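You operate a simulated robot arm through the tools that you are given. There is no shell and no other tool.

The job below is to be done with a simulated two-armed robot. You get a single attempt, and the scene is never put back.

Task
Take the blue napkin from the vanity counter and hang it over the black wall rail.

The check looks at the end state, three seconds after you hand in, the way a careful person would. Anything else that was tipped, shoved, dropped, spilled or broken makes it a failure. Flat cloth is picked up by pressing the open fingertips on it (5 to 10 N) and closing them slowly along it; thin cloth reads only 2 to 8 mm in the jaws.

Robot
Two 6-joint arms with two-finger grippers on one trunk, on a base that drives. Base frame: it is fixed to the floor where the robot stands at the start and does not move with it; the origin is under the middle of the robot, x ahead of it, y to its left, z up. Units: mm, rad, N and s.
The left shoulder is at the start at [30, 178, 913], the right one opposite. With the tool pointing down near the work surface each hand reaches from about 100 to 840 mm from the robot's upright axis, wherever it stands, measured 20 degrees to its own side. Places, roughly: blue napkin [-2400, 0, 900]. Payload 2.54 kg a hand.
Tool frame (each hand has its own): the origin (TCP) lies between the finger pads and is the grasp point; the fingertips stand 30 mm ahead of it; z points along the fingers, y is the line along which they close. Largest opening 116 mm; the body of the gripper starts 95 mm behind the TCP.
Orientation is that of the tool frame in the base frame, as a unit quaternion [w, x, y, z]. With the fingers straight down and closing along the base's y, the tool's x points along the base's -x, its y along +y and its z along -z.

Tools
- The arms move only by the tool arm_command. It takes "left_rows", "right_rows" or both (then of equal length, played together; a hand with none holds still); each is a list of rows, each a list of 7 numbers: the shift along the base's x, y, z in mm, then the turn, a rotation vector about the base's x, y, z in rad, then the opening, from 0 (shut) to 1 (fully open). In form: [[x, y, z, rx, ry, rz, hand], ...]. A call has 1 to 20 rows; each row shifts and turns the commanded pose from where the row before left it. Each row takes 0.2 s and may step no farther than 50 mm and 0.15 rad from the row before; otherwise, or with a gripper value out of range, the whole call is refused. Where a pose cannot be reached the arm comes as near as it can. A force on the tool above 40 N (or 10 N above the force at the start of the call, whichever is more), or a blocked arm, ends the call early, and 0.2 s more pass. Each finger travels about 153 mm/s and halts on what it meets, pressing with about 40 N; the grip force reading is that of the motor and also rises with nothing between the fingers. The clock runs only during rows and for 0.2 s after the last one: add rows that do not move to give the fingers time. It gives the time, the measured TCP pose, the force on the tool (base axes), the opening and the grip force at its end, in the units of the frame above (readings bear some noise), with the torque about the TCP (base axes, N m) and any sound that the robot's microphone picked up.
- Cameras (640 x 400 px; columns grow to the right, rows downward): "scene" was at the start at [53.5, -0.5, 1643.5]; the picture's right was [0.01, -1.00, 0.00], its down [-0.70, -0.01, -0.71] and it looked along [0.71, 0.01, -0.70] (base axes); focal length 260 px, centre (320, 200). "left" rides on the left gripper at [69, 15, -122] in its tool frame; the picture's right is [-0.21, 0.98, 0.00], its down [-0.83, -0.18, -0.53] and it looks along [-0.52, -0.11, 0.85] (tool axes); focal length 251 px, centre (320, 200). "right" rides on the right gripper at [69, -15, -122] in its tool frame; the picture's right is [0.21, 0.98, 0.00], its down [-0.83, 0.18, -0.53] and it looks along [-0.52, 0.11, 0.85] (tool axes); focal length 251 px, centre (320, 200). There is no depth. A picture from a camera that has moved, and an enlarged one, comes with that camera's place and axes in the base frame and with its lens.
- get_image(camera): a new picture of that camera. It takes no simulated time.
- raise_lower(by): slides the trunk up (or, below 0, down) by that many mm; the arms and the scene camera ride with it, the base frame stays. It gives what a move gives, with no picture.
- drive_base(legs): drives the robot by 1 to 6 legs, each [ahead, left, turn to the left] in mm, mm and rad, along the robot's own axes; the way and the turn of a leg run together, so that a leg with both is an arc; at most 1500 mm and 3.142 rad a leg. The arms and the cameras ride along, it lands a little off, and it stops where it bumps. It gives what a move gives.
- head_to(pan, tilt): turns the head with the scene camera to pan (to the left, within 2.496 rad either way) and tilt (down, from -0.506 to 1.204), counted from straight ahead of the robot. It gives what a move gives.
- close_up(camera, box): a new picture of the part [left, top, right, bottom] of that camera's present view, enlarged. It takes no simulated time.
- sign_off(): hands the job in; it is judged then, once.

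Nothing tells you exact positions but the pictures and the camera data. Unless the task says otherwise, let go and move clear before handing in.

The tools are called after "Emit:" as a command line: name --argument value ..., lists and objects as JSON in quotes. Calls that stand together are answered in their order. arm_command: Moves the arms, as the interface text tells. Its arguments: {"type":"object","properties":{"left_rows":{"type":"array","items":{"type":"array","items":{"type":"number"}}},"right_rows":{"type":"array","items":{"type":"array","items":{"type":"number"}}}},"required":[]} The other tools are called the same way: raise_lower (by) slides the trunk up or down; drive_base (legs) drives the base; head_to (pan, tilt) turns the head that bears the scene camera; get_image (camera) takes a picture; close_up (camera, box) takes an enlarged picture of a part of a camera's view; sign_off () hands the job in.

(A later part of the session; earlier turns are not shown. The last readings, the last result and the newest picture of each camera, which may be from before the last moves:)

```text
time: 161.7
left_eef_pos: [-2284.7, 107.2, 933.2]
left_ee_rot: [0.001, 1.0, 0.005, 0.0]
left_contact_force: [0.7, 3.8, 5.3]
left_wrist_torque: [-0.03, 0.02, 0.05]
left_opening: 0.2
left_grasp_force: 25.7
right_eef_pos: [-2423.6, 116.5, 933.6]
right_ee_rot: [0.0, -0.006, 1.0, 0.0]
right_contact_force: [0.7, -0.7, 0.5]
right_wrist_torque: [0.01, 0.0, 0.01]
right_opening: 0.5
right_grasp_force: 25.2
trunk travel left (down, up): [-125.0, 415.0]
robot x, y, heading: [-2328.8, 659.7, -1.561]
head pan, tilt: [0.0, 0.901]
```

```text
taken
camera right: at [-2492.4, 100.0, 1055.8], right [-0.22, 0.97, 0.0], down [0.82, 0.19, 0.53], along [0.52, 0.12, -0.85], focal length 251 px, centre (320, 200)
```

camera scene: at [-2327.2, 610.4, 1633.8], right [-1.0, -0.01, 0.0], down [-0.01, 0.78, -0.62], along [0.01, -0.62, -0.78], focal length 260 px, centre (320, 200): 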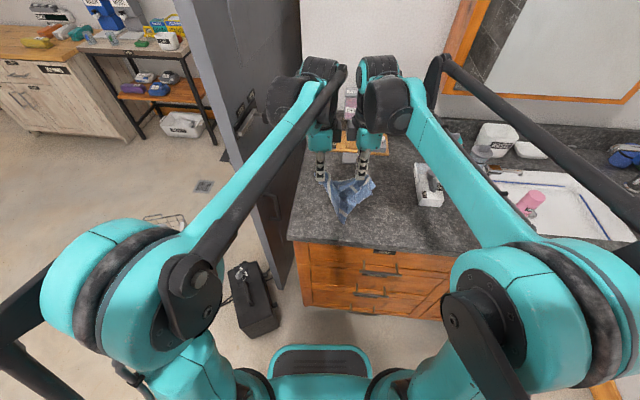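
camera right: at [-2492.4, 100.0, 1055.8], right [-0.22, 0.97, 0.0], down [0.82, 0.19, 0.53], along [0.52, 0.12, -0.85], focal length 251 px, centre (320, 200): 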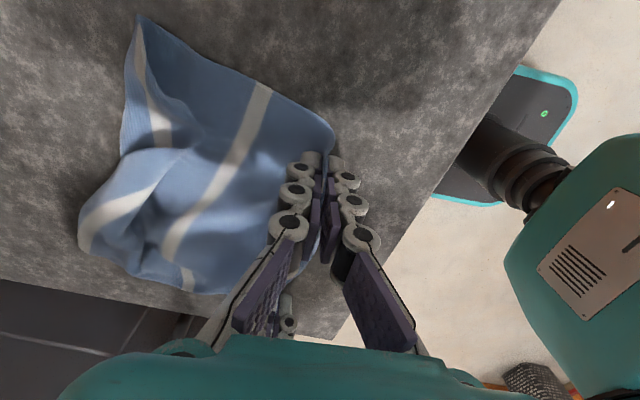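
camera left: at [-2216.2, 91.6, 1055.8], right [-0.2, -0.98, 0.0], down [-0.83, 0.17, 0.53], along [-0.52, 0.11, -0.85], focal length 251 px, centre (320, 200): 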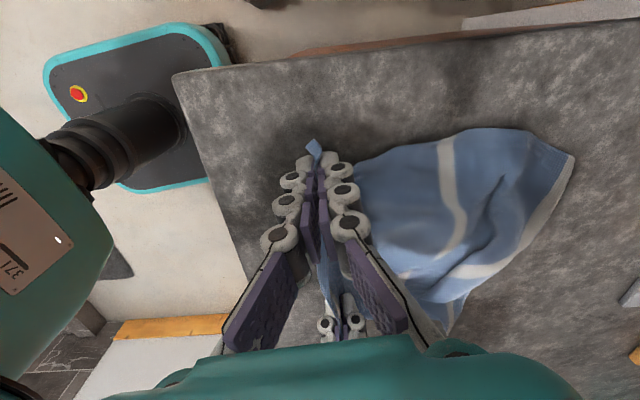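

Emit:
arm_command --left_rows '[[0, 0, 0, 0, 0, 0, 0.08], [0, 0, 0, 0, 0, 0, 0.16], [0, 0, 0, 0, 0, 0, 0.2], [0, 0, 10, 0, 0, 0, 0.2], [0, 0, 20, 0, 0, 0, 0.2], [0, 0, 30, 0, 0, 0, 0.2], [5, 10, 40, 0, 0, 0, 0.2], [10, 30, 30, 0, 0, 0, 0.2], [10, 30, 20, 0, 0, 0, 0.2], [10, 30, 20, 0, 0, 0, 0.2]]' --right_rows '[[0, 0, 0, 0, 0, 0, 0.08], [0, 0, 0, 0, 0, 0, 0.16], [0, 0, 0, 0, 0, 0, 0.2], [0, 0, 10, 0, 0, 0, 0.2], [0, 0, 20, 0, 0, 0, 0.2], [0, 0, 30, 0, 0, 0, 0.2], [-10, 10, 40, 0, 0, 0, 0.2], [-30, 20, 30, 0, 0, 0, 0.2], [-35, 20, 20, 0, 0, 0, 0.2], [-35, 20, 20, 0, 0, 0, 0.2]]'

Emit:
close_up --camera "scene" --box '[280, 130, 400, 230]'

Emit:
get_image --camera "left"

Emit:
get_image --camera "right"

```text
time: 163.9
left_eef_pos: [-2250.2, 208.6, 1104.9]
left_ee_rot: [0.001, 1.0, 0.005, 0.0]
left_contact_force: [-0.3, 0.5, 0.0]
left_wrist_torque: [-0.07, -0.01, 0.0]
left_opening: 23.3
left_grasp_force: 0.1
right_eef_pos: [-2535.4, 190.1, 1104.9]
right_ee_rot: [0.0, -0.006, 1.0, 0.0]
right_contact_force: [0.0, -0.4, 0.2]
right_wrist_torque: [-0.04, 0.01, 0.04]
right_opening: 23.1
right_grasp_force: 0.1
trunk travel left (down, up): [-125.0, 415.0]
robot x, y, heading: [-2327.4, 657.3, -1.558]
head pan, tilt: [0.0, 0.901]
```

```text
4.00 times, centred on (340, 180) of scene
camera zoom: at [-2327.4, 613.9, 1633.9], right [-1.0, -0.01, 0.0], down [-0.01, 0.78, -0.62], along [0.01, -0.62, -0.78], focal length 1038 px, centre (240, 280)
```

zoom: 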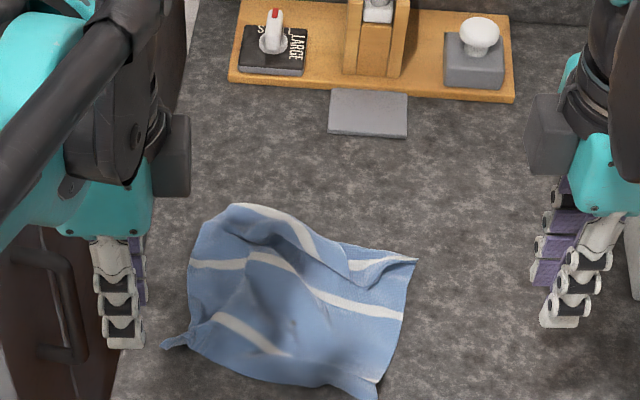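

```text
taken
camera left: at [-2182.0, 193.6, 1227.8], right [-0.2, -0.98, 0.0], down [-0.83, 0.17, 0.53], along [-0.52, 0.11, -0.85], focal length 251 px, centre (320, 200)
```

left: 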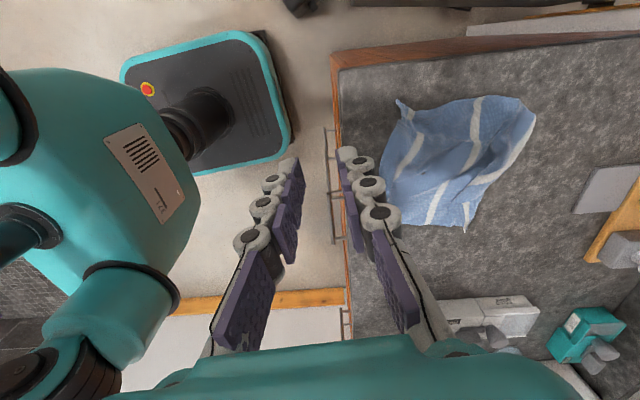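

```text
taken
camera right: at [-2603.6, 173.0, 1228.3], right [-0.22, 0.97, 0.0], down [0.82, 0.19, 0.53], along [0.52, 0.12, -0.85], focal length 251 px, centre (320, 200)
```

right: 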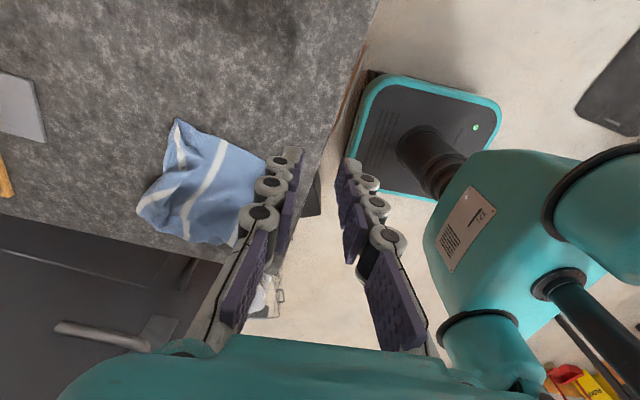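

The napkin is now nearly flat on the counter. I'll enlarge to choose the pinch line relative to its stripes.

Emit:
close_up --camera "scene" --box '[316, 155, 388, 212]'

Emit:
close_up --camera "left" --box '[370, 80, 550, 240]'

Emit:
close_up --camera "right" --box '[120, 100, 280, 260]'

```text
7.02 times, centred on (352, 184) of scene
camera zoom: at [-2327.4, 613.9, 1633.9], right [-1.0, -0.01, 0.0], down [-0.01, 0.78, -0.62], along [0.01, -0.62, -0.78], focal length 1821 px, centre (95, 316)
```

zoom: 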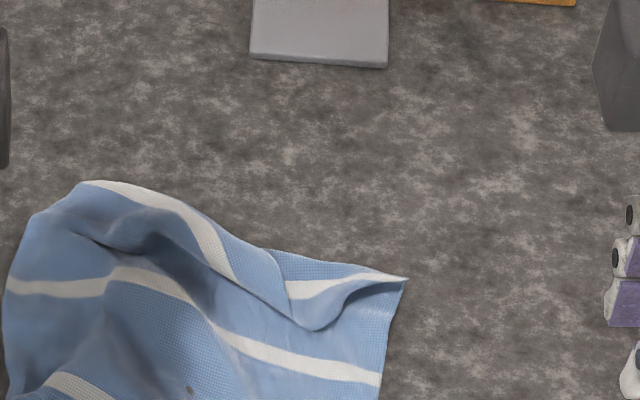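

```text
2.50 times, centred on (460, 160) of left
camera zoom: at [-2182.0, 193.6, 1227.8], right [-0.2, -0.98, 0.0], down [-0.83, 0.17, 0.53], along [-0.52, 0.11, -0.85], focal length 629 px, centre (-30, 300)
```

zoom: 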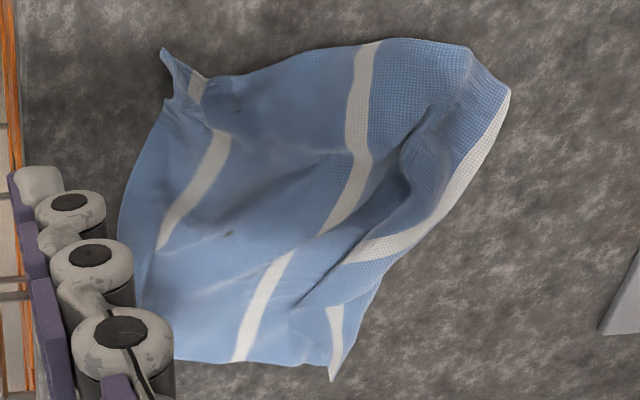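

```text
2.50 times, centred on (200, 180) of right
camera zoom: at [-2603.6, 173.0, 1228.3], right [-0.22, 0.97, 0.0], down [0.82, 0.19, 0.53], along [0.52, 0.12, -0.85], focal length 629 px, centre (620, 250)
```

zoom: 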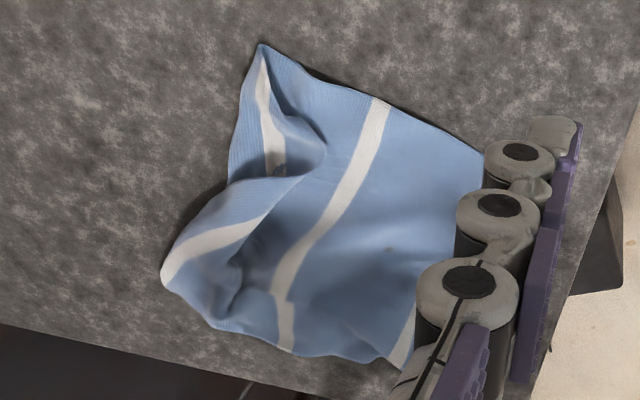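

The far side has a small pleat, and its left part is tucked under at the stripe. I'll pinch the far-left fold and the far-right corner, then pull them gently toward the wall and apart to smooth it.

Emit:
arm_command --left_rows '[[-7.2, -25.3, 0, 0, 0, 0, 0.3], [-7.2, -25.3, 0, 0, 0, 0, 0.35], [-7.2, -25.3, 0, 0, 0, 0, 0.35], [-7.2, -25.3, 0, 0, 0, 0, 0.35], [-7.2, -25.3, -20, 0, 0, 0, 0.35], [-7.2, -25.3, -20, 0, 0, 0, 0.35], [-7.2, -25.3, -20, 0, 0, 0, 0.35], [-7.2, -25.3, -20, 0, 0, 0, 0.35], [-7.2, -25.3, -20, 0, 0, 0, 0.35], [-7.2, -25.3, -20, 0, 0, 0, 0.35]]' --right_rows '[[8.2, -17.2, 0, 0, 0, 0, 0.3], [8.2, -17.2, 0, 0, 0, 0, 0.35], [8.2, -17.2, 0, 0, 0, 0, 0.35], [8.2, -17.2, 0, 0, 0, 0, 0.35], [8.2, -17.2, -20, 0, 0, 0, 0.35], [8.2, -17.2, -20, 0, 0, 0, 0.35], [8.2, -17.2, -20, 0, 0, 0, 0.35], [8.2, -17.2, -20, 0, 0, 0, 0.35], [8.2, -17.2, -20, 0, 0, 0, 0.35], [8.2, -17.2, -20, 0, 0, 0, 0.35]]'

Emit:
get_image --camera "left"

Emit:
get_image --camera "right"

```text
time: 166.1
left_eef_pos: [-2323.1, -46.9, 982.1]
left_ee_rot: [0.0, 1.0, 0.005, 0.0]
left_contact_force: [0.0, 0.4, -0.2]
left_wrist_torque: [0.03, 0.0, 0.03]
left_opening: 40.6
left_grasp_force: 0.0
right_eef_pos: [-2451.2, 10.2, 980.5]
right_ee_rot: [0.0, -0.005, 1.0, 0.0]
right_contact_force: [-0.1, -0.5, 0.1]
right_wrist_torque: [0.05, 0.01, 0.02]
right_opening: 40.5
right_grasp_force: 0.0
trunk travel left (down, up): [-125.0, 415.0]
robot x, y, heading: [-2331.9, 658.0, -1.565]
head pan, tilt: [0.0, 0.901]
```

```text
taken
camera left: at [-2254.4, -62.2, 1104.0], right [-0.2, -0.98, 0.0], down [-0.83, 0.17, 0.53], along [-0.52, 0.11, -0.85], focal length 251 px, centre (320, 200)
```

left: 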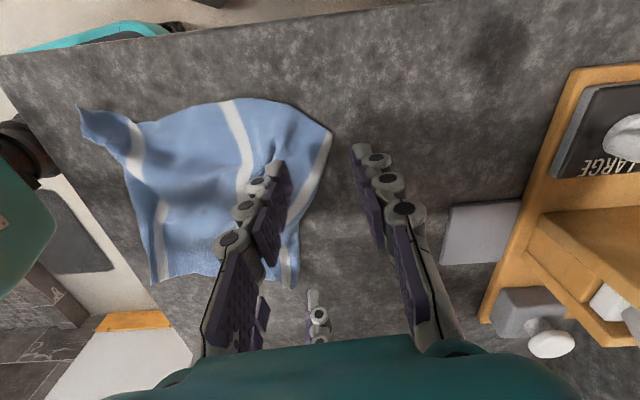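

```text
taken
camera right: at [-2520.4, -5.1, 1104.3], right [-0.22, 0.97, 0.0], down [0.82, 0.19, 0.53], along [0.52, 0.12, -0.85], focal length 251 px, centre (320, 200)
```

right: 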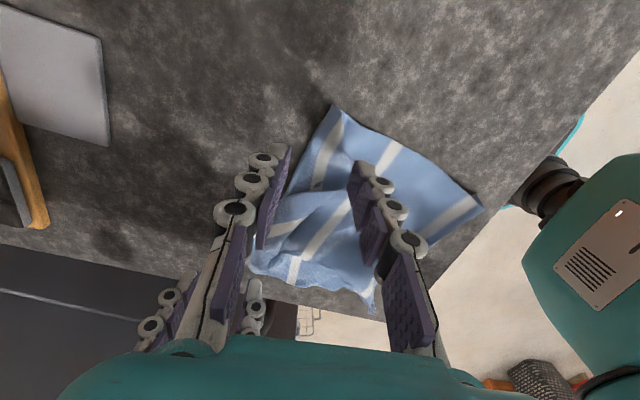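

Emit:
arm_command --left_rows '[[0, 0, -15, 0, 0, 0, 0.35], [0, 0, -15, 0, 0, 0, 0.35], [0, 0, -15, 0, 0, 0, 0.35], [0, 0, -4, 0, 0, 0, 0.35], [0, 0, -2, 0, 0, 0, 0.35]]' --right_rows '[[0, 2, -15, 0, 0, 0, 0.35], [0, 2, -15, 0, 0, 0, 0.35], [0, 0, -12, 0, 0, 0, 0.35], [0, 0, -4, 0, 0, 0, 0.35], [0, 0, -2, 0, 0, 0, 0.35]]'

Emit:
arm_command --left_rows '[[0, 0, -0.7, 0, 0, 0, 0.35], [0, 0, 0, 0, 0, 0, 0.35]]' --right_rows '[[0, 0, -1, 0, 0, 0, 0.35], [0, 0, 0, 0, 0, 0, 0.35]]'

```text
time: 167.3
left_eef_pos: [-2321.3, -47.1, 931.8]
left_ee_rot: [0.0, 1.0, 0.005, 0.0]
left_contact_force: [0.0, -0.1, 1.1]
left_wrist_torque: [0.02, 0.01, -0.02]
left_opening: 40.8
left_grasp_force: 0.0
right_eef_pos: [-2451.8, 18.4, 934.1]
right_ee_rot: [0.0, -0.006, 1.0, 0.001]
right_contact_force: [0.5, 0.4, 0.2]
right_wrist_torque: [0.02, -0.06, 0.0]
right_opening: 40.5
right_grasp_force: 0.0
trunk travel left (down, up): [-125.0, 415.0]
robot x, y, heading: [-2329.9, 658.7, -1.564]
head pan, tilt: [0.0, 0.901]
```

```text
time: 167.9
left_eef_pos: [-2321.9, -45.6, 932.4]
left_ee_rot: [0.0, 1.0, 0.005, 0.0]
left_contact_force: [0.0, -0.3, 1.2]
left_wrist_torque: [0.0, 0.02, 0.05]
left_opening: 40.5
left_grasp_force: 0.0
right_eef_pos: [-2451.1, 17.8, 933.5]
right_ee_rot: [0.0, -0.006, 1.0, 0.0]
right_contact_force: [-0.4, -0.6, 0.3]
right_wrist_torque: [0.03, 0.0, 0.0]
right_opening: 40.7
right_grasp_force: 0.1
trunk travel left (down, up): [-125.0, 415.0]
robot x, y, heading: [-2328.5, 656.5, -1.56]
head pan, tilt: [0.0, 0.901]
```

Emit:
arm_command --left_rows '[[0, 0, -0.7, 0, 0, 0, 0.35], [0, 0, -0.3, 0, 0, 0, 0.35]]' --right_rows '[[0, 0, -1.5, 0, 0, 0, 0.35], [0, 0, -0.5, 0, 0, 0, 0.35]]'

Emit:
arm_command --left_rows '[[0, 0, -0.3, 0, 0, 0, 0.35], [0, 0, 0, 0, 0, 0, 0.35]]' --right_rows '[[0, 0, -0.7, 0, 0, 0, 0.35], [0, 0, 0, 0, 0, 0, 0.35]]'

```text
time: 168.5
left_eef_pos: [-2322.9, -46.4, 931.2]
left_ee_rot: [0.0, 1.0, 0.005, 0.0]
left_contact_force: [0.7, -0.6, 1.4]
left_wrist_torque: [0.02, -0.02, 0.02]
left_opening: 40.5
left_grasp_force: 0.1
right_eef_pos: [-2449.9, 18.2, 930.9]
right_ee_rot: [0.0, -0.005, 1.0, 0.0]
right_contact_force: [0.4, 1.0, 0.4]
right_wrist_torque: [0.0, 0.02, 0.01]
right_opening: 40.6
right_grasp_force: 0.1
trunk travel left (down, up): [-125.0, 415.0]
robot x, y, heading: [-2328.8, 652.7, -1.554]
head pan, tilt: [0.0, 0.901]
```

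```text
time: 169.1
left_eef_pos: [-2321.6, -46.5, 931.5]
left_ee_rot: [0.001, 1.0, 0.005, 0.0]
left_contact_force: [1.2, 0.7, 0.6]
left_wrist_torque: [-0.01, -0.02, 0.0]
left_opening: 40.5
left_grasp_force: 0.0
right_eef_pos: [-2451.3, 16.7, 931.3]
right_ee_rot: [0.0, -0.005, 1.0, 0.001]
right_contact_force: [-0.1, -0.5, 2.4]
right_wrist_torque: [0.05, 0.03, -0.01]
right_opening: 40.8
right_grasp_force: 0.1
trunk travel left (down, up): [-125.0, 415.0]
robot x, y, heading: [-2327.8, 655.5, -1.563]
head pan, tilt: [0.0, 0.901]
```

Emit:
arm_command --left_rows '[[0, 0, -0.7, 0, 0, 0, 0.35], [0, 0, 0, 0, 0, 0, 0.33], [0, 0, -0.2, 0, 0, 0, 0.31], [0, 0, 0, 0, 0, 0, 0.29], [0, 0, 0, 0, 0, 0, 0.27], [0, 0, 0, 0, 0, 0, 0.25]]' --right_rows '[[0, 0, -0.4, 0, 0, 0, 0.35], [0, 0, 0, 0, 0, 0, 0.33], [0, 0, 0, 0, 0, 0, 0.31], [0, 0, 0, 0, 0, 0, 0.29], [0, 0, 0, 0, 0, 0, 0.27], [0, 0, 0, 0, 0, 0, 0.25]]'

Emit:
arm_command --left_rows '[[0, 0, -0.2, 0, 0, 0, 0.22], [0, 0, 0, 0, 0, 0, 0.19], [0, 0, -0.2, 0, 0, 0, 0.16], [0, 0, 0, 0, 0, 0, 0.13], [0, 0, -0.2, 0, 0, 0, 0.1], [0, 0, 0, 0, 0, 0, 0.07], [0, 0, 0, 0, 0, 0, 0.04], [0, 0, 0, 0, 0, 0, 0.01], [0, 0, 0, 0, 0, 0, 0], [0, 0, 0, 0, 0, 0, 0]]' --right_rows '[[0, 0, -0.2, 0, 0, 0, 0.22], [0, 0, 0, 0, 0, 0, 0.19], [0, 0, -0.2, 0, 0, 0, 0.16], [0, 0, 0, 0, 0, 0, 0.13], [0, 0, -0.1, 0, 0, 0, 0.1], [0, 0, 0, 0, 0, 0, 0.07], [0, 0, 0, 0, 0, 0, 0.04], [0, 0, 0, 0, 0, 0, 0.01], [0, 0, 0, 0, 0, 0, 0], [0, 0, 0, 0, 0, 0, 0]]'

Emit:
get_image --camera "left"

Emit:
get_image --camera "right"

```text
time: 170.5
left_eef_pos: [-2322.6, -46.1, 929.8]
left_ee_rot: [0.001, 1.0, 0.006, 0.0]
left_contact_force: [0.1, -0.3, 6.2]
left_wrist_torque: [0.13, 0.01, -0.03]
left_opening: 29.5
left_grasp_force: 0.1
right_eef_pos: [-2451.6, 18.7, 930.9]
right_ee_rot: [0.0, -0.006, 1.0, -0.001]
right_contact_force: [0.8, -0.3, 3.2]
right_wrist_torque: [0.05, 0.02, 0.01]
right_opening: 28.7
right_grasp_force: 0.1
trunk travel left (down, up): [-125.0, 415.0]
robot x, y, heading: [-2329.3, 657.6, -1.558]
head pan, tilt: [0.0, 0.901]
```

```text
time: 172.7
left_eef_pos: [-2321.9, -45.8, 929.0]
left_ee_rot: [0.001, 1.0, 0.006, 0.0]
left_contact_force: [0.3, 0.0, 5.7]
left_wrist_torque: [0.01, 0.01, -0.02]
left_opening: 2.6
left_grasp_force: 36.7
right_eef_pos: [-2450.7, 19.1, 930.1]
right_ee_rot: [0.0, -0.005, 1.0, 0.001]
right_contact_force: [0.4, -0.7, -0.9]
right_wrist_torque: [-0.03, 0.01, 0.0]
right_opening: 4.6
right_grasp_force: 30.7
trunk travel left (down, up): [-125.0, 415.0]
robot x, y, heading: [-2330.8, 656.6, -1.559]
head pan, tilt: [0.0, 0.901]
```

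```text
taken
camera left: at [-2252.6, -61.5, 1052.1], right [-0.2, -0.98, 0.0], down [-0.83, 0.17, 0.53], along [-0.52, 0.11, -0.85], focal length 251 px, centre (320, 200)
```

left: 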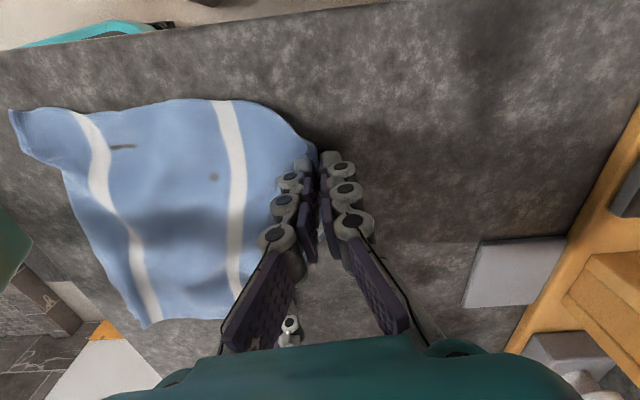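

```text
taken
camera right: at [-2520.0, 2.3, 1053.6], right [-0.22, 0.97, 0.0], down [0.82, 0.19, 0.53], along [0.52, 0.12, -0.85], focal length 251 px, centre (320, 200)
```

right: 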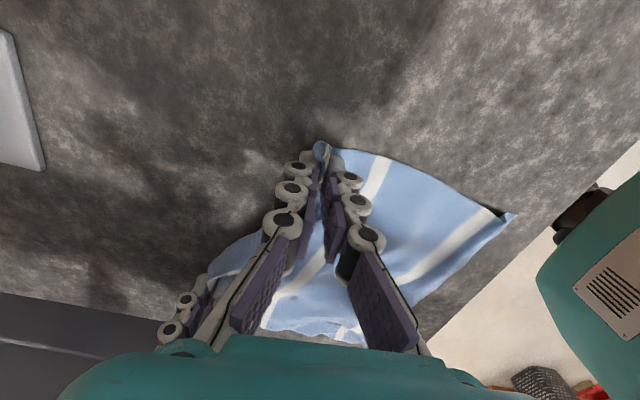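

Both far points are held. I'll raise slightly and pull toward the wall and apart.

Emit:
arm_command --left_rows '[[0, 0, 4, 0, 0, 0, 0], [0, 0, 4, 0, 0, 0, 0], [0, -5.5, 0, 0, 0, 0, 0], [0, -5.5, 0, 0, 0, 0, 0], [0, -5.5, 0, 0, 0, 0, 0], [0, -5.5, 0, 0, 0, 0, 0], [0, -5.5, 0, 0, 0, 0, 0], [0, -5.5, 0, 0, 0, 0, 0], [0, -5.5, 0, 0, 0, 0, 0], [0, -5.5, 0, 0, 0, 0, 0], [0, -5.5, 0, 0, 0, 0, 0], [0, -5.5, 0, 0, 0, 0, 0], [0, 0, -4, 0, 0, 0, 0]]' --right_rows '[[0, 0, 4, 0, 0, 0, 0], [0, 0, 4, 0, 0, 0, 0], [-3.2, -6.5, 0, 0, 0, 0, 0], [-3.2, -6.5, 0, 0, 0, 0, 0], [-3.2, -6.5, 0, 0, 0, 0, 0], [-3.2, -6.5, 0, 0, 0, 0, 0], [-3.2, -6.5, 0, 0, 0, 0, 0], [-3.2, -6.5, 0, 0, 0, 0, 0], [-3.2, -6.5, 0, 0, 0, 0, 0], [-3.2, -6.5, 0, 0, 0, 0, 0], [-3.2, -6.5, 0, 0, 0, 0, 0], [-3.2, -6.5, 0, 0, 0, 0, 0], [0, 0, -4, 0, 0, 0, 0]]'

Emit:
close_up --camera "scene" --box '[280, 130, 400, 230]'

Emit:
get_image --camera "left"

Emit:
get_image --camera "right"

```text
time: 175.5
left_eef_pos: [-2322.2, -100.1, 934.1]
left_ee_rot: [0.001, 1.0, 0.006, 0.0]
left_contact_force: [-0.3, 1.7, -2.8]
left_wrist_torque: [-0.05, 0.01, 0.01]
left_opening: 5.0
left_grasp_force: 39.6
right_eef_pos: [-2483.9, -47.3, 932.9]
right_ee_rot: [0.0, -0.005, 1.0, 0.001]
right_contact_force: [0.3, 1.2, 3.7]
right_wrist_torque: [-0.24, -0.03, 0.01]
right_opening: 2.5
right_grasp_force: 34.9
trunk travel left (down, up): [-125.0, 415.0]
robot x, y, heading: [-2331.9, 657.7, -1.559]
head pan, tilt: [0.0, 0.901]
```

```text
4.00 times, centred on (340, 180) of scene
camera zoom: at [-2327.2, 610.7, 1633.7], right [-1.0, -0.01, 0.0], down [-0.01, 0.78, -0.62], along [0.01, -0.62, -0.78], focal length 1038 px, centre (240, 280)
```

zoom: 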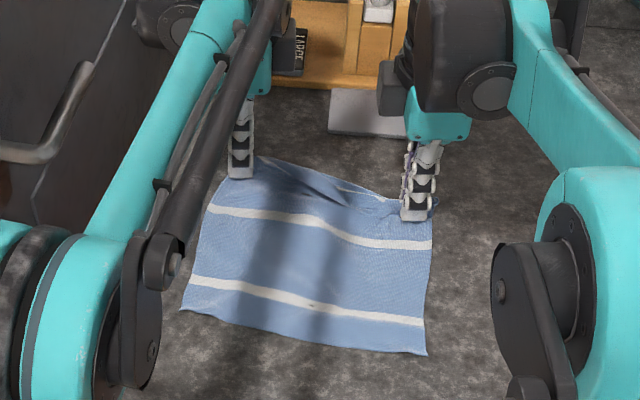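

```text
taken
camera left: at [-2253.3, -116.5, 1056.1], right [-0.2, -0.98, 0.0], down [-0.83, 0.17, 0.53], along [-0.52, 0.11, -0.85], focal length 251 px, centre (320, 200)
```

left: 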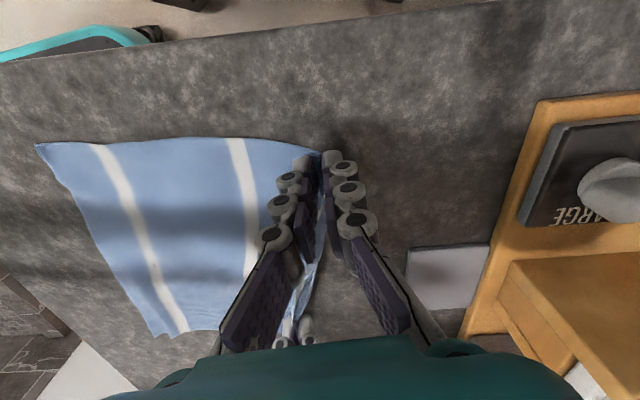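

```text
taken
camera right: at [-2552.9, -62.8, 1056.5], right [-0.22, 0.97, 0.0], down [0.82, 0.19, 0.53], along [0.52, 0.12, -0.85], focal length 251 px, centre (320, 200)
```

right: 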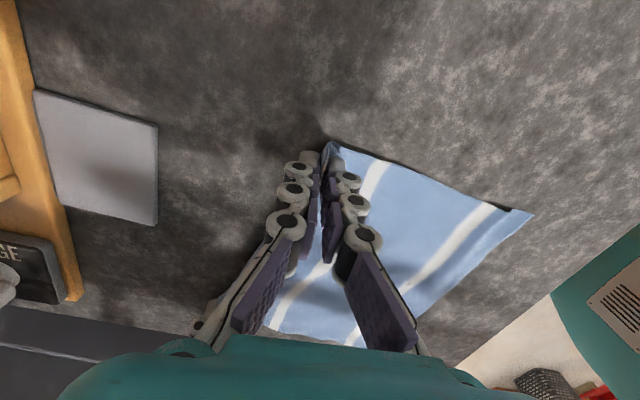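

The napkin is flat, and the current grips (5.0 and 2.5 mm) already sit about 75–90 mm of cloth in from the far edge. That is the line I wanted. I'll ease the hands slightly together and lift slowly from here.

Emit:
arm_command --left_rows '[[-0.5, 0, 3, 0, 0, 0, 0], [-0.5, 0, 4, 0, 0, 0, 0], [-0.5, 0, 5, 0, 0, 0, 0], [-0.5, 0, 6, 0, 0, 0, 0], [-0.5, 0, 6, 0, 0, 0, 0], [-0.5, 0, 6, 0, 0, 0, 0], [-0.5, 0, 6, 0, 0, 0, 0], [-0.5, 0, 6, 0, 0, 0, 0], [-0.5, 0, 6, 0, 0, 0, 0], [-0.5, 0, 6, 0, 0, 0, 0], [0, 0, 8, 0, 0, 0, 0], [0, 0, 8, 0, 0, 0, 0], [0, 0, 8, 0, 0, 0, 0], [0, 0, 8, 0, 0, 0, 0], [0, 0, 8, 0, 0, 0, 0], [0, 0, 8, 0, 0, 0, 0]]' --right_rows '[[0.5, 0, 3, 0, 0, 0, 0], [0.5, 0, 4, 0, 0, 0, 0], [0.5, 0, 5, 0, 0, 0, 0], [0.5, 0, 6, 0, 0, 0, 0], [0.5, 0, 6, 0, 0, 0, 0], [0.5, 0, 6, 0, 0, 0, 0], [0.5, 0, 6, 0, 0, 0, 0], [0.5, 0, 6, 0, 0, 0, 0], [0.5, 0, 6, 0, 0, 0, 0], [0.5, 0, 6, 0, 0, 0, 0], [0, 0, 8, 0, 0, 0, 0], [0, 0, 8, 0, 0, 0, 0], [0, 0, 8, 0, 0, 0, 0], [0, 0, 8, 0, 0, 0, 0], [0, 0, 8, 0, 0, 0, 0], [0, 0, 8, 0, 0, 0, 0]]'

Emit:
close_up --camera "scene" --box '[280, 110, 420, 230]'

Emit:
get_image --camera "left"

Emit:
get_image --camera "right"

```text
time: 178.9
left_eef_pos: [-2325.9, -99.3, 1033.9]
left_ee_rot: [0.0, 1.0, 0.004, 0.0]
left_contact_force: [0.4, 0.5, -2.1]
left_wrist_torque: [-0.04, -0.03, 0.03]
left_opening: 5.2
left_grasp_force: 32.6
right_eef_pos: [-2478.0, -45.5, 1037.1]
right_ee_rot: [0.0, -0.005, 1.0, 0.0]
right_contact_force: [0.9, -0.1, -0.6]
right_wrist_torque: [0.08, 0.05, 0.0]
right_opening: 4.9
right_grasp_force: 32.1
trunk travel left (down, up): [-125.0, 415.0]
robot x, y, heading: [-2329.8, 658.0, -1.559]
head pan, tilt: [0.0, 0.901]
```

```text
3.33 times, centred on (350, 170) of scene
camera zoom: at [-2327.1, 611.1, 1633.8], right [-1.0, -0.01, 0.0], down [-0.01, 0.78, -0.62], along [0.01, -0.62, -0.78], focal length 865 px, centre (220, 300)
```

zoom: 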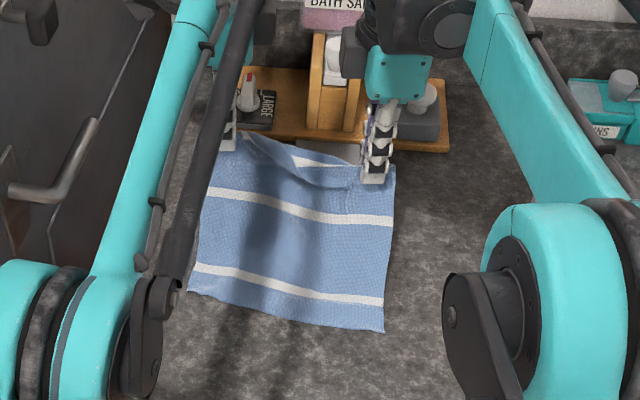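

```text
taken
camera left: at [-2257.2, -113.7, 1156.2], right [-0.2, -0.98, 0.0], down [-0.83, 0.17, 0.53], along [-0.52, 0.11, -0.85], focal length 251 px, centre (320, 200)
```

left: 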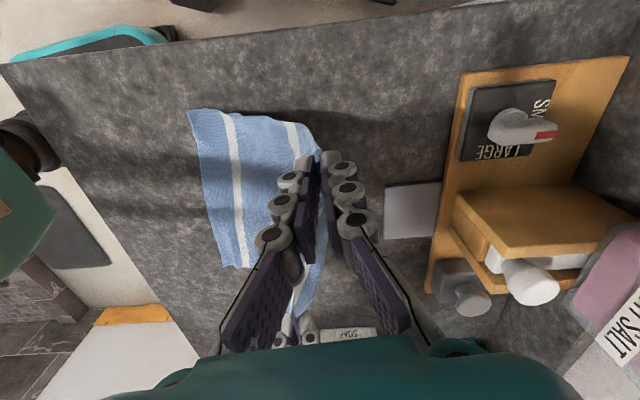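

```text
taken
camera right: at [-2547.2, -62.3, 1159.9], right [-0.22, 0.97, 0.0], down [0.82, 0.19, 0.53], along [0.52, 0.12, -0.85], focal length 251 px, centre (320, 200)
```

right: 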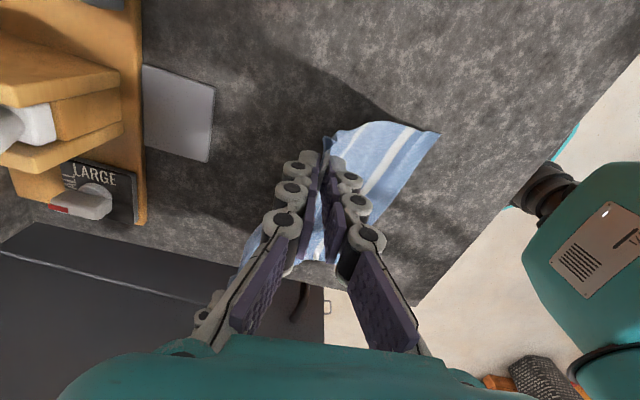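

Excellent: the napkin lifts cleanly with firm grips (5.2 and 4.9 mm). I'll level the hands, raise it clear and draw it back toward the robot.

Emit:
arm_command --left_rows '[[0.2, 3, 10, 0, 0, 0, 0], [0.2, 6, 10, 0, 0, 0, 0], [0.2, 8, 10, 0, 0, 0, 0], [0.2, 10, 10, 0, 0, 0, 0], [0.2, 11, 10, 0, 0, 0, 0], [0.2, 11, 10, 0, 0, 0, 0], [0.2, 11, 10, 0, 0, 0, 0], [0.2, 11, 10, 0, 0, 0, 0], [0.2, 11, 10, 0, 0, 0, 0], [0.2, 11, 10, 0, 0, 0, 0], [0.2, 11, 10, 0, 0, 0, 0], [0.2, 11, 10, 0, 0, 0, 0], [0.2, 11, 10, 0, 0, 0, 0], [0.2, 11, 10, 0, 0, 0, 0], [0.2, 11, 10, 0, 0, 0, 0], [0, 11, 10, 0, 0, 0, 0], [0, 11, 10, 0, 0, 0, 0], [0, 8, 10, 0, 0, 0, 0], [0, 4, 5, 0, 0, 0, 0], [0, 0, 0, 0, 0, 0, 0]]' --right_rows '[[-0.2, 0, 10, 0, 0, 0, 0], [-0.2, 3, 10, 0, 0, 0, 0], [-0.2, 5, 10, 0, 0, 0, 0], [-0.2, 7, 10, 0, 0, 0, 0], [-0.2, 8, 10, 0, 0, 0, 0], [-0.2, 8, 10, 0, 0, 0, 0], [-0.2, 8, 10, 0, 0, 0, 0], [-0.2, 8, 10, 0, 0, 0, 0], [-0.2, 8, 10, 0, 0, 0, 0], [-0.2, 8, 10, 0, 0, 0, 0], [-0.2, 8, 10, 0, 0, 0, 0], [-0.2, 8, 10, 0, 0, 0, 0], [-0.2, 8, 10, 0, 0, 0, 0], [-0.2, 8, 10, 0, 0, 0, 0], [-0.2, 8, 10, 0, 0, 0, 0], [0, 8, 10, 0, 0, 0, 0], [0, 8, 10, 0, 0, 0, 0], [0, 6, 10, 0, 0, 0, 0], [0, 2, 5, 0, 0, 0, 0], [0, 0, 0, 0, 0, 0, 0]]'

Emit:
get_image --camera "scene"

Emit:
close_up --camera "scene" --box '[260, 110, 420, 250]'

```text
time: 183.1
left_eef_pos: [-2324.3, 81.0, 1220.5]
left_ee_rot: [0.001, 1.0, 0.005, -0.001]
left_contact_force: [-0.1, -0.7, -1.6]
left_wrist_torque: [0.02, 0.01, 0.0]
left_opening: 4.7
left_grasp_force: 37.7
right_eef_pos: [-2481.7, 81.0, 1220.6]
right_ee_rot: [0.0, -0.005, 1.0, 0.0]
right_contact_force: [0.3, 0.0, -2.8]
right_wrist_torque: [0.04, -0.03, -0.03]
right_opening: 5.3
right_grasp_force: 37.9
trunk travel left (down, up): [-125.0, 415.0]
robot x, y, heading: [-2330.9, 661.0, -1.559]
head pan, tilt: [0.0, 0.901]
```

```text
taken
camera scene: at [-2327.2, 610.4, 1633.7], right [-1.0, -0.01, 0.0], down [-0.01, 0.78, -0.62], along [0.01, -0.62, -0.78], focal length 260 px, centre (320, 200)
```

scene: 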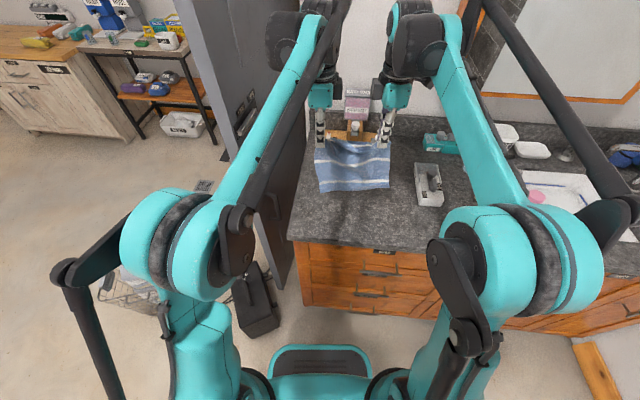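

```text
2.86 times, centred on (340, 180) of scene
camera zoom: at [-2327.2, 610.4, 1633.7], right [-1.0, -0.01, 0.0], down [-0.01, 0.78, -0.62], along [0.01, -0.62, -0.78], focal length 741 px, centre (263, 257)
```

zoom: 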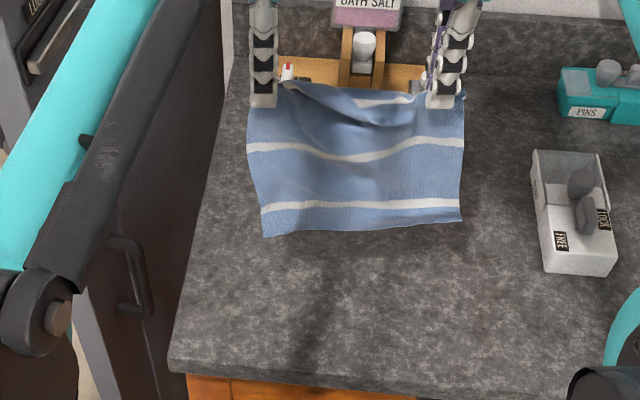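

The napkin is held neatly. I'll back away from the vanity and check the grips after each leg.

Emit:
drive_base --legs '[[-340, 0, 0]]'

Emit:
head_to --pan 0.0 --tilt 0.8

Emit:
close_up --camera "scene" --box '[240, 110, 420, 250]'

```text
time: 185.3
left_eef_pos: [-2324.9, 414.7, 1220.8]
left_ee_rot: [0.001, 1.0, 0.008, 0.001]
left_contact_force: [1.2, 0.4, -2.4]
left_wrist_torque: [0.01, -0.01, 0.0]
left_opening: 4.8
left_grasp_force: 34.7
right_eef_pos: [-2483.3, 414.9, 1221.3]
right_ee_rot: [0.0, -0.007, 1.0, 0.0]
right_contact_force: [0.6, 0.0, -2.2]
right_wrist_torque: [-0.04, 0.01, 0.0]
right_opening: 4.7
right_grasp_force: 34.1
trunk travel left (down, up): [-125.0, 415.0]
robot x, y, heading: [-2331.8, 986.3, -1.563]
head pan, tilt: [0.0, 0.901]
```

```text
time: 186.0
left_eef_pos: [-2325.6, 415.3, 1220.4]
left_ee_rot: [0.0, 1.0, 0.008, 0.0]
left_contact_force: [-0.5, 0.1, 3.0]
left_wrist_torque: [-0.06, -0.02, 0.02]
left_opening: 2.1
left_grasp_force: 35.3
right_eef_pos: [-2482.6, 414.8, 1222.2]
right_ee_rot: [0.0, -0.007, 1.0, 0.0]
right_contact_force: [-0.5, 2.1, 2.8]
right_wrist_torque: [0.07, -0.01, 0.02]
right_opening: 3.1
right_grasp_force: 37.5
trunk travel left (down, up): [-125.0, 415.0]
robot x, y, heading: [-2332.4, 992.8, -1.558]
head pan, tilt: [0.0, 0.799]
```

```text
2.86 times, centred on (330, 180) of scene
camera zoom: at [-2330.9, 939.2, 1641.6], right [-1.0, -0.01, 0.0], down [-0.01, 0.72, -0.7], along [0.01, -0.7, -0.72], focal length 741 px, centre (291, 257)
```

zoom: 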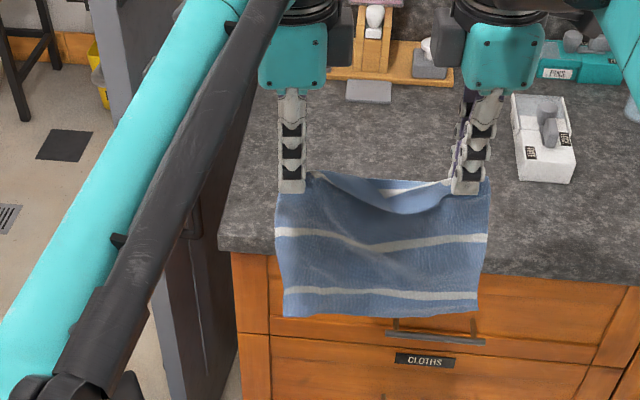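

Grips are steady. Next I'll slide left (+x) to go around the laundry basket.

Emit:
drive_base --legs '[[0, 930, 0]]'

Emit:
close_up --camera "scene" --box '[240, 110, 420, 250]'

```text
time: 190.9
left_eef_pos: [-1391.0, 427.4, 1220.9]
left_ee_rot: [0.0, 1.0, 0.007, 0.0]
left_contact_force: [-0.2, 0.7, -2.4]
left_wrist_torque: [-0.02, 0.02, -0.02]
left_opening: 4.8
left_grasp_force: 34.3
right_eef_pos: [-1550.0, 427.3, 1220.5]
right_ee_rot: [-0.001, -0.007, 1.0, 0.0]
right_contact_force: [-0.3, 0.0, -1.2]
right_wrist_torque: [-0.03, 0.01, -0.02]
right_opening: 5.6
right_grasp_force: 36.1
trunk travel left (down, up): [-125.0, 415.0]
robot x, y, heading: [-1400.5, 1006.3, -1.555]
head pan, tilt: [0.0, 0.799]
```

```text
2.86 times, centred on (330, 180) of scene
camera zoom: at [-1396.9, 952.2, 1641.7], right [-1.0, -0.01, 0.0], down [-0.01, 0.72, -0.7], along [0.01, -0.7, -0.72], focal length 741 px, centre (291, 257)
```

zoom: 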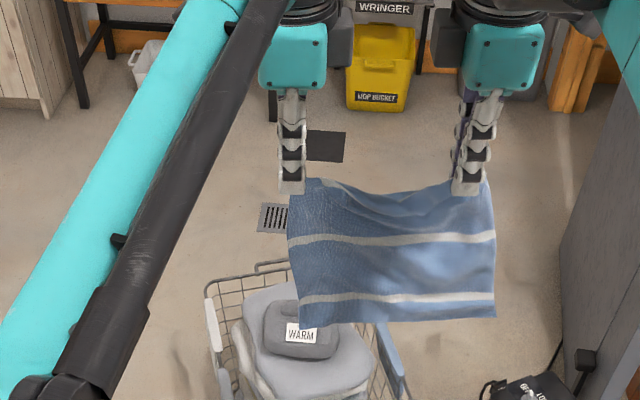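

Still holding well. One more leg left.

Emit:
drive_base --legs '[[0, 930, 0]]'

Emit:
get_image --camera "scene"

Emit:
close_up --camera "scene" --box '[240, 110, 420, 250]'

```text
time: 195.7
left_eef_pos: [-463.0, 441.4, 1220.2]
left_ee_rot: [0.001, 1.0, 0.01, 0.0]
left_contact_force: [-0.4, -0.7, -0.6]
left_wrist_torque: [0.0, -0.01, -0.03]
left_opening: 1.4
left_grasp_force: 28.4
right_eef_pos: [-620.5, 441.5, 1220.8]
right_ee_rot: [0.0, -0.01, 1.0, 0.0]
right_contact_force: [-0.5, -0.3, -1.4]
right_wrist_torque: [-0.04, -0.03, 0.0]
right_opening: 4.7
right_grasp_force: 37.5
trunk travel left (down, up): [-125.0, 415.0]
robot x, y, heading: [-474.2, 1019.5, -1.55]
head pan, tilt: [0.0, 0.799]
```

```text
taken
camera scene: at [-471.6, 966.9, 1641.6], right [-1.0, -0.02, 0.0], down [-0.01, 0.72, -0.7], along [0.01, -0.7, -0.72], focal length 260 px, centre (320, 200)
```

scene: 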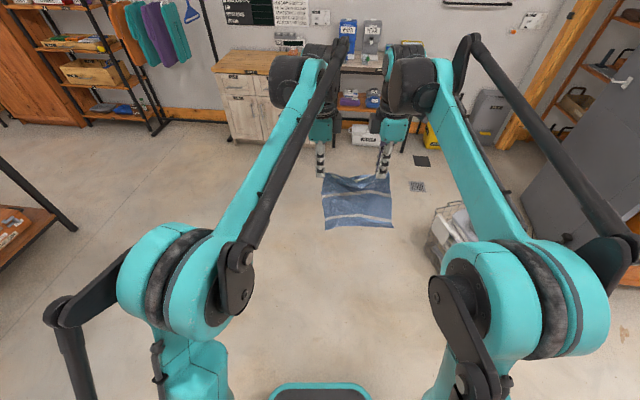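

```text
2.86 times, centred on (330, 180) of scene
camera zoom: at [-471.6, 966.9, 1641.6], right [-1.0, -0.02, 0.0], down [-0.01, 0.72, -0.7], along [0.01, -0.7, -0.72], focal length 741 px, centre (291, 257)
```

zoom: 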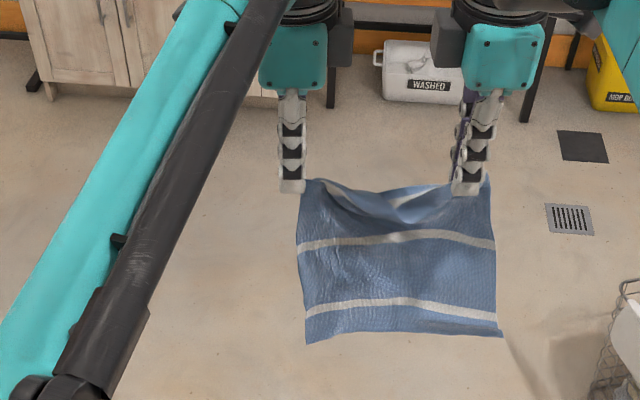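

Emit:
close_up --camera "left" --box '[220, 80, 460, 350]'

Emit:
close_up --camera "right" --box '[200, 80, 440, 350]'

Emit:
close_up --camera "scene" --box '[305, 150, 405, 235]'

```text
1.48 times, centred on (340, 215) of left
camera zoom: at [-394.6, 427.5, 1342.9], right [-0.2, -0.98, 0.0], down [-0.83, 0.17, 0.53], along [-0.52, 0.1, -0.85], focal length 372 px, centre (290, 178)
```

zoom: 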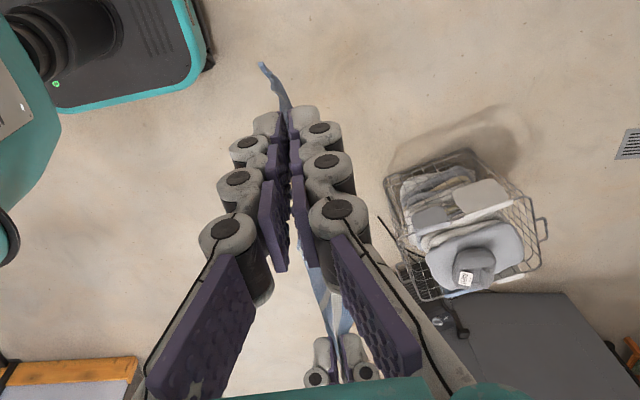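

```text
1.48 times, centred on (320, 215) of right
camera zoom: at [-690.0, 424.6, 1344.2], right [-0.23, 0.97, 0.0], down [0.82, 0.2, 0.53], along [0.52, 0.12, -0.85], focal length 372 px, centre (320, 178)
```

zoom: 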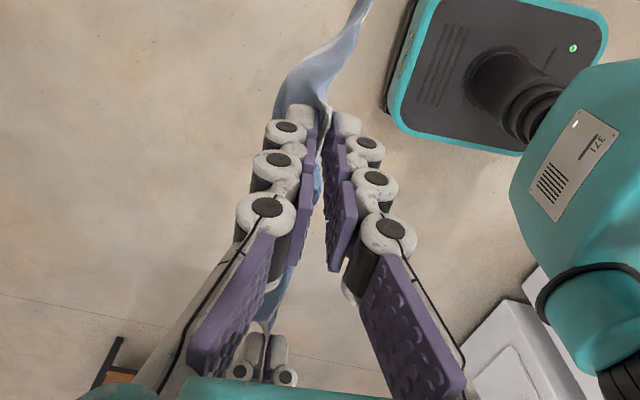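

```text
4.71 times, centred on (355, 192) of scene
camera zoom: at [-471.6, 966.9, 1641.6], right [-1.0, -0.02, 0.0], down [-0.01, 0.72, -0.7], along [0.01, -0.7, -0.72], focal length 1221 px, centre (155, 235)
```

zoom: 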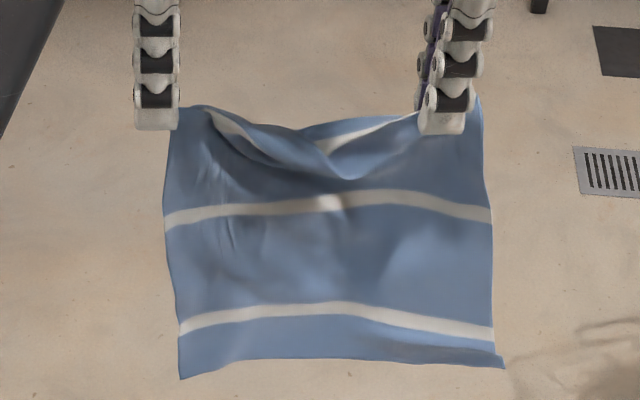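

The left hand now holds right at the napkin's side edge, after lateral tugging. I'll give a little slack, draw the hands closer to the body and raise them slightly before driving forward.

Emit:
arm_command --left_rows '[[-0.8, 5, 3, 0, 0, 0, 0], [-0.8, 9, 5, 0, 0, 0, 0], [-0.8, 11, 6, 0, 0, 0, 0], [-0.8, 11, 6, 0, 0, 0, 0], [-0.8, 11, 6, 0, 0, 0, 0], [-0.8, 11, 6, 0, 0, 0, 0], [-0.8, 11, 6, 0, 0, 0, 0], [-0.8, 11, 6, 0, 0, 0, 0], [-0.8, 11, 6, 0, 0, 0, 0], [-0.8, 11, 6, 0, 0, 0, 0], [-0.8, 11, 6, 0, 0, 0, 0], [-0.8, 9, 5, 0, 0, 0, 0], [0, 5, 3, 0, 0, 0, 0], [0, 0, 0, 0, 0, 0, 0]]' --right_rows '[[0, 5, 3, 0, 0, 0, 0], [0, 9, 5, 0, 0, 0, 0], [0, 11, 6, 0, 0, 0, 0], [0, 11, 6, 0, 0, 0, 0], [0, 11, 6, 0, 0, 0, 0], [0, 11, 6, 0, 0, 0, 0], [0, 11, 6, 0, 0, 0, 0], [0, 11, 6, 0, 0, 0, 0], [0, 11, 6, 0, 0, 0, 0], [0, 11, 6, 0, 0, 0, 0], [0, 11, 6, 0, 0, 0, 0], [0, 9, 5, 0, 0, 0, 0], [0, 5, 3, 0, 0, 0, 0], [0, 0, 0, 0, 0, 0, 0]]'

Emit:
drive_base --legs '[[1200, 0, 0]]'

Emit:
get_image --camera "scene"

Emit:
close_up --camera "scene" --box '[280, 150, 430, 280]'

```text
time: 198.7
left_eef_pos: [-473.9, 568.7, 1289.4]
left_ee_rot: [0.0, 1.0, 0.01, 0.0]
left_contact_force: [0.5, 0.2, 0.3]
left_wrist_torque: [0.03, 0.0, 0.0]
left_opening: 2.4
left_grasp_force: 35.1
right_eef_pos: [-622.7, 568.6, 1289.9]
right_ee_rot: [0.0, -0.01, 1.0, 0.0]
right_contact_force: [0.1, -0.4, -3.7]
right_wrist_torque: [0.01, 0.0, 0.0]
right_opening: 5.1
right_grasp_force: 38.1
trunk travel left (down, up): [-125.0, 415.0]
robot x, y, heading: [-475.0, 1017.4, -1.55]
head pan, tilt: [0.0, 0.799]
```

```text
time: 204.8
left_eef_pos: [-465.9, -642.9, 1289.9]
left_ee_rot: [0.0, 1.0, 0.002, 0.0]
left_contact_force: [0.4, -0.4, 0.8]
left_wrist_torque: [0.01, 0.01, 0.0]
left_opening: 1.1
left_grasp_force: 30.6
right_eef_pos: [-613.7, -642.8, 1289.9]
right_ee_rot: [-0.001, -0.002, 1.0, 0.0]
right_contact_force: [0.3, 1.0, -0.9]
right_wrist_torque: [-0.07, 0.0, -0.02]
right_opening: 4.8
right_grasp_force: 38.7
trunk travel left (down, up): [-125.0, 415.0]
robot x, y, heading: [-458.7, -191.9, -1.565]
head pan, tilt: [0.0, 0.799]
```

```text
taken
camera scene: at [-458.1, -245.8, 1641.6], right [-1.0, -0.01, 0.0], down [0.0, 0.72, -0.7], along [0.0, -0.7, -0.72], focal length 260 px, centre (320, 200)
```

scene: 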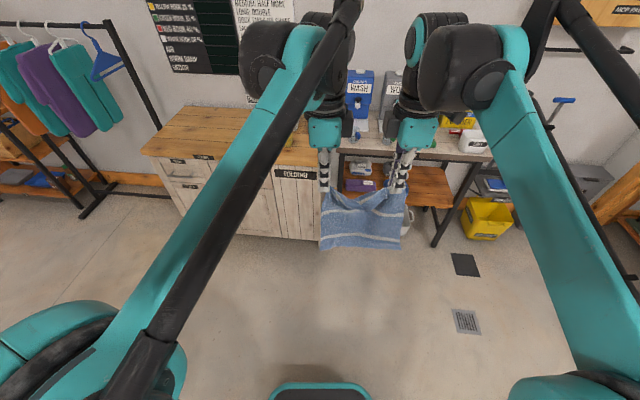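

```text
3.08 times, centred on (355, 215) of scene
camera zoom: at [-458.1, -245.8, 1641.6], right [-1.0, -0.01, 0.0], down [0.0, 0.72, -0.7], along [0.0, -0.7, -0.72], focal length 798 px, centre (212, 154)
```

zoom: 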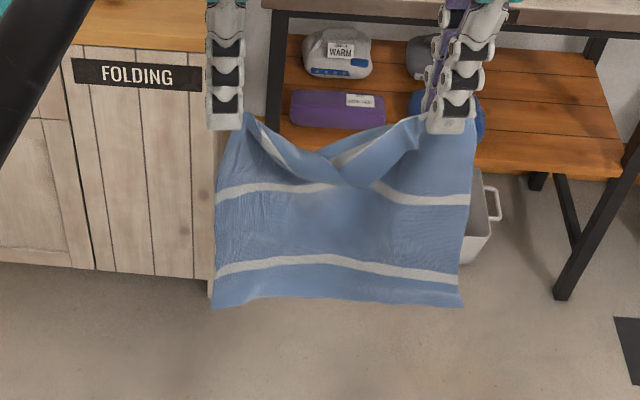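

Both sides still hold. I'll move ahead to y ≈ -720, then check before sliding right toward the rail.

Emit:
drive_base --legs '[[530, 0, 0]]'

Emit:
head_to --pan -1.0 --tilt 0.6

Emit:
get_image --camera "scene"

```text
time: 207.9
left_eef_pos: [-464.4, -1176.8, 1289.4]
left_ee_rot: [0.0, 1.0, 0.002, 0.0]
left_contact_force: [-0.1, 0.1, -0.6]
left_wrist_torque: [0.01, 0.0, -0.01]
left_opening: 0.9
left_grasp_force: 31.0
right_eef_pos: [-612.5, -1173.8, 1291.1]
right_ee_rot: [0.0, -0.001, 1.0, 0.0]
right_contact_force: [-0.1, -1.4, 6.0]
right_wrist_torque: [0.07, -0.01, -0.02]
right_opening: 0.6
right_grasp_force: 30.5
trunk travel left (down, up): [-125.0, 415.0]
robot x, y, heading: [-456.8, -729.0, -1.566]
head pan, tilt: [0.0, 0.799]
```

```text
time: 209.2
left_eef_pos: [-463.7, -1175.4, 1289.9]
left_ee_rot: [0.0, 1.0, 0.002, 0.0]
left_contact_force: [-0.7, 0.0, 0.8]
left_wrist_torque: [0.01, 0.0, -0.03]
left_opening: 0.9
left_grasp_force: 30.3
right_eef_pos: [-613.5, -1175.0, 1291.1]
right_ee_rot: [0.0, -0.002, 1.0, 0.0]
right_contact_force: [-0.6, 0.2, -2.5]
right_wrist_torque: [0.02, 0.02, -0.01]
right_opening: 5.5
right_grasp_force: 39.0
trunk travel left (down, up): [-125.0, 415.0]
robot x, y, heading: [-455.3, -727.3, -1.563]
head pan, tilt: [-1.0, 0.6]
```

```text
taken
camera scene: at [-530.5, -745.3, 1658.5], right [-0.54, 0.84, 0.0], down [0.47, 0.31, -0.82], along [-0.69, -0.45, -0.57], focal length 260 px, centre (320, 200)
```

scene: 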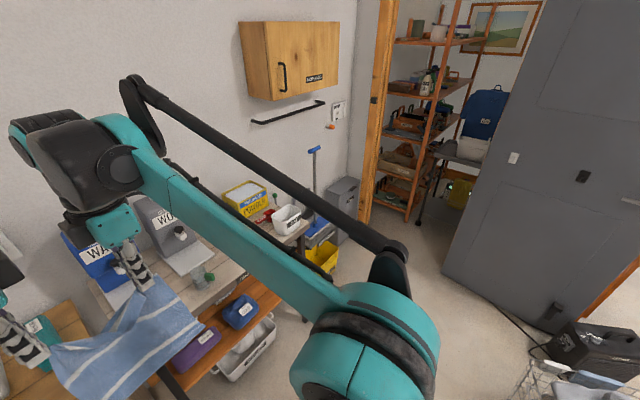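

Emit:
close_up --camera "scene" --box '[0, 230, 220, 400]'

Emit:
close_up --camera "scene" --box '[220, 10, 360, 140]'

```text
2.35 times, centred on (110, 315) of scene
camera zoom: at [-530.5, -745.3, 1658.5], right [-0.54, 0.84, 0.0], down [0.47, 0.31, -0.82], along [-0.69, -0.45, -0.57], focal length 610 px, centre (814, -71)
```

zoom: 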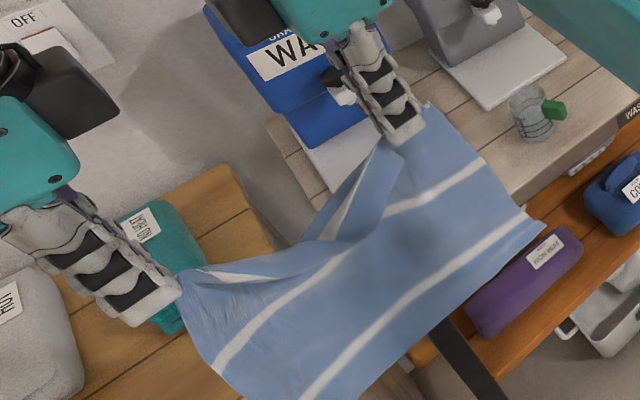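

```text
3.08 times, centred on (290, 75) of scene
camera zoom: at [-530.5, -745.3, 1658.5], right [-0.54, 0.84, 0.0], down [0.47, 0.31, -0.82], along [-0.69, -0.45, -0.57], focal length 798 px, centre (412, 585)
```

zoom: 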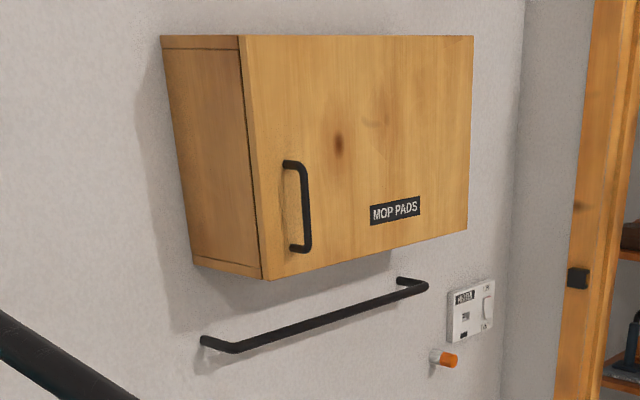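

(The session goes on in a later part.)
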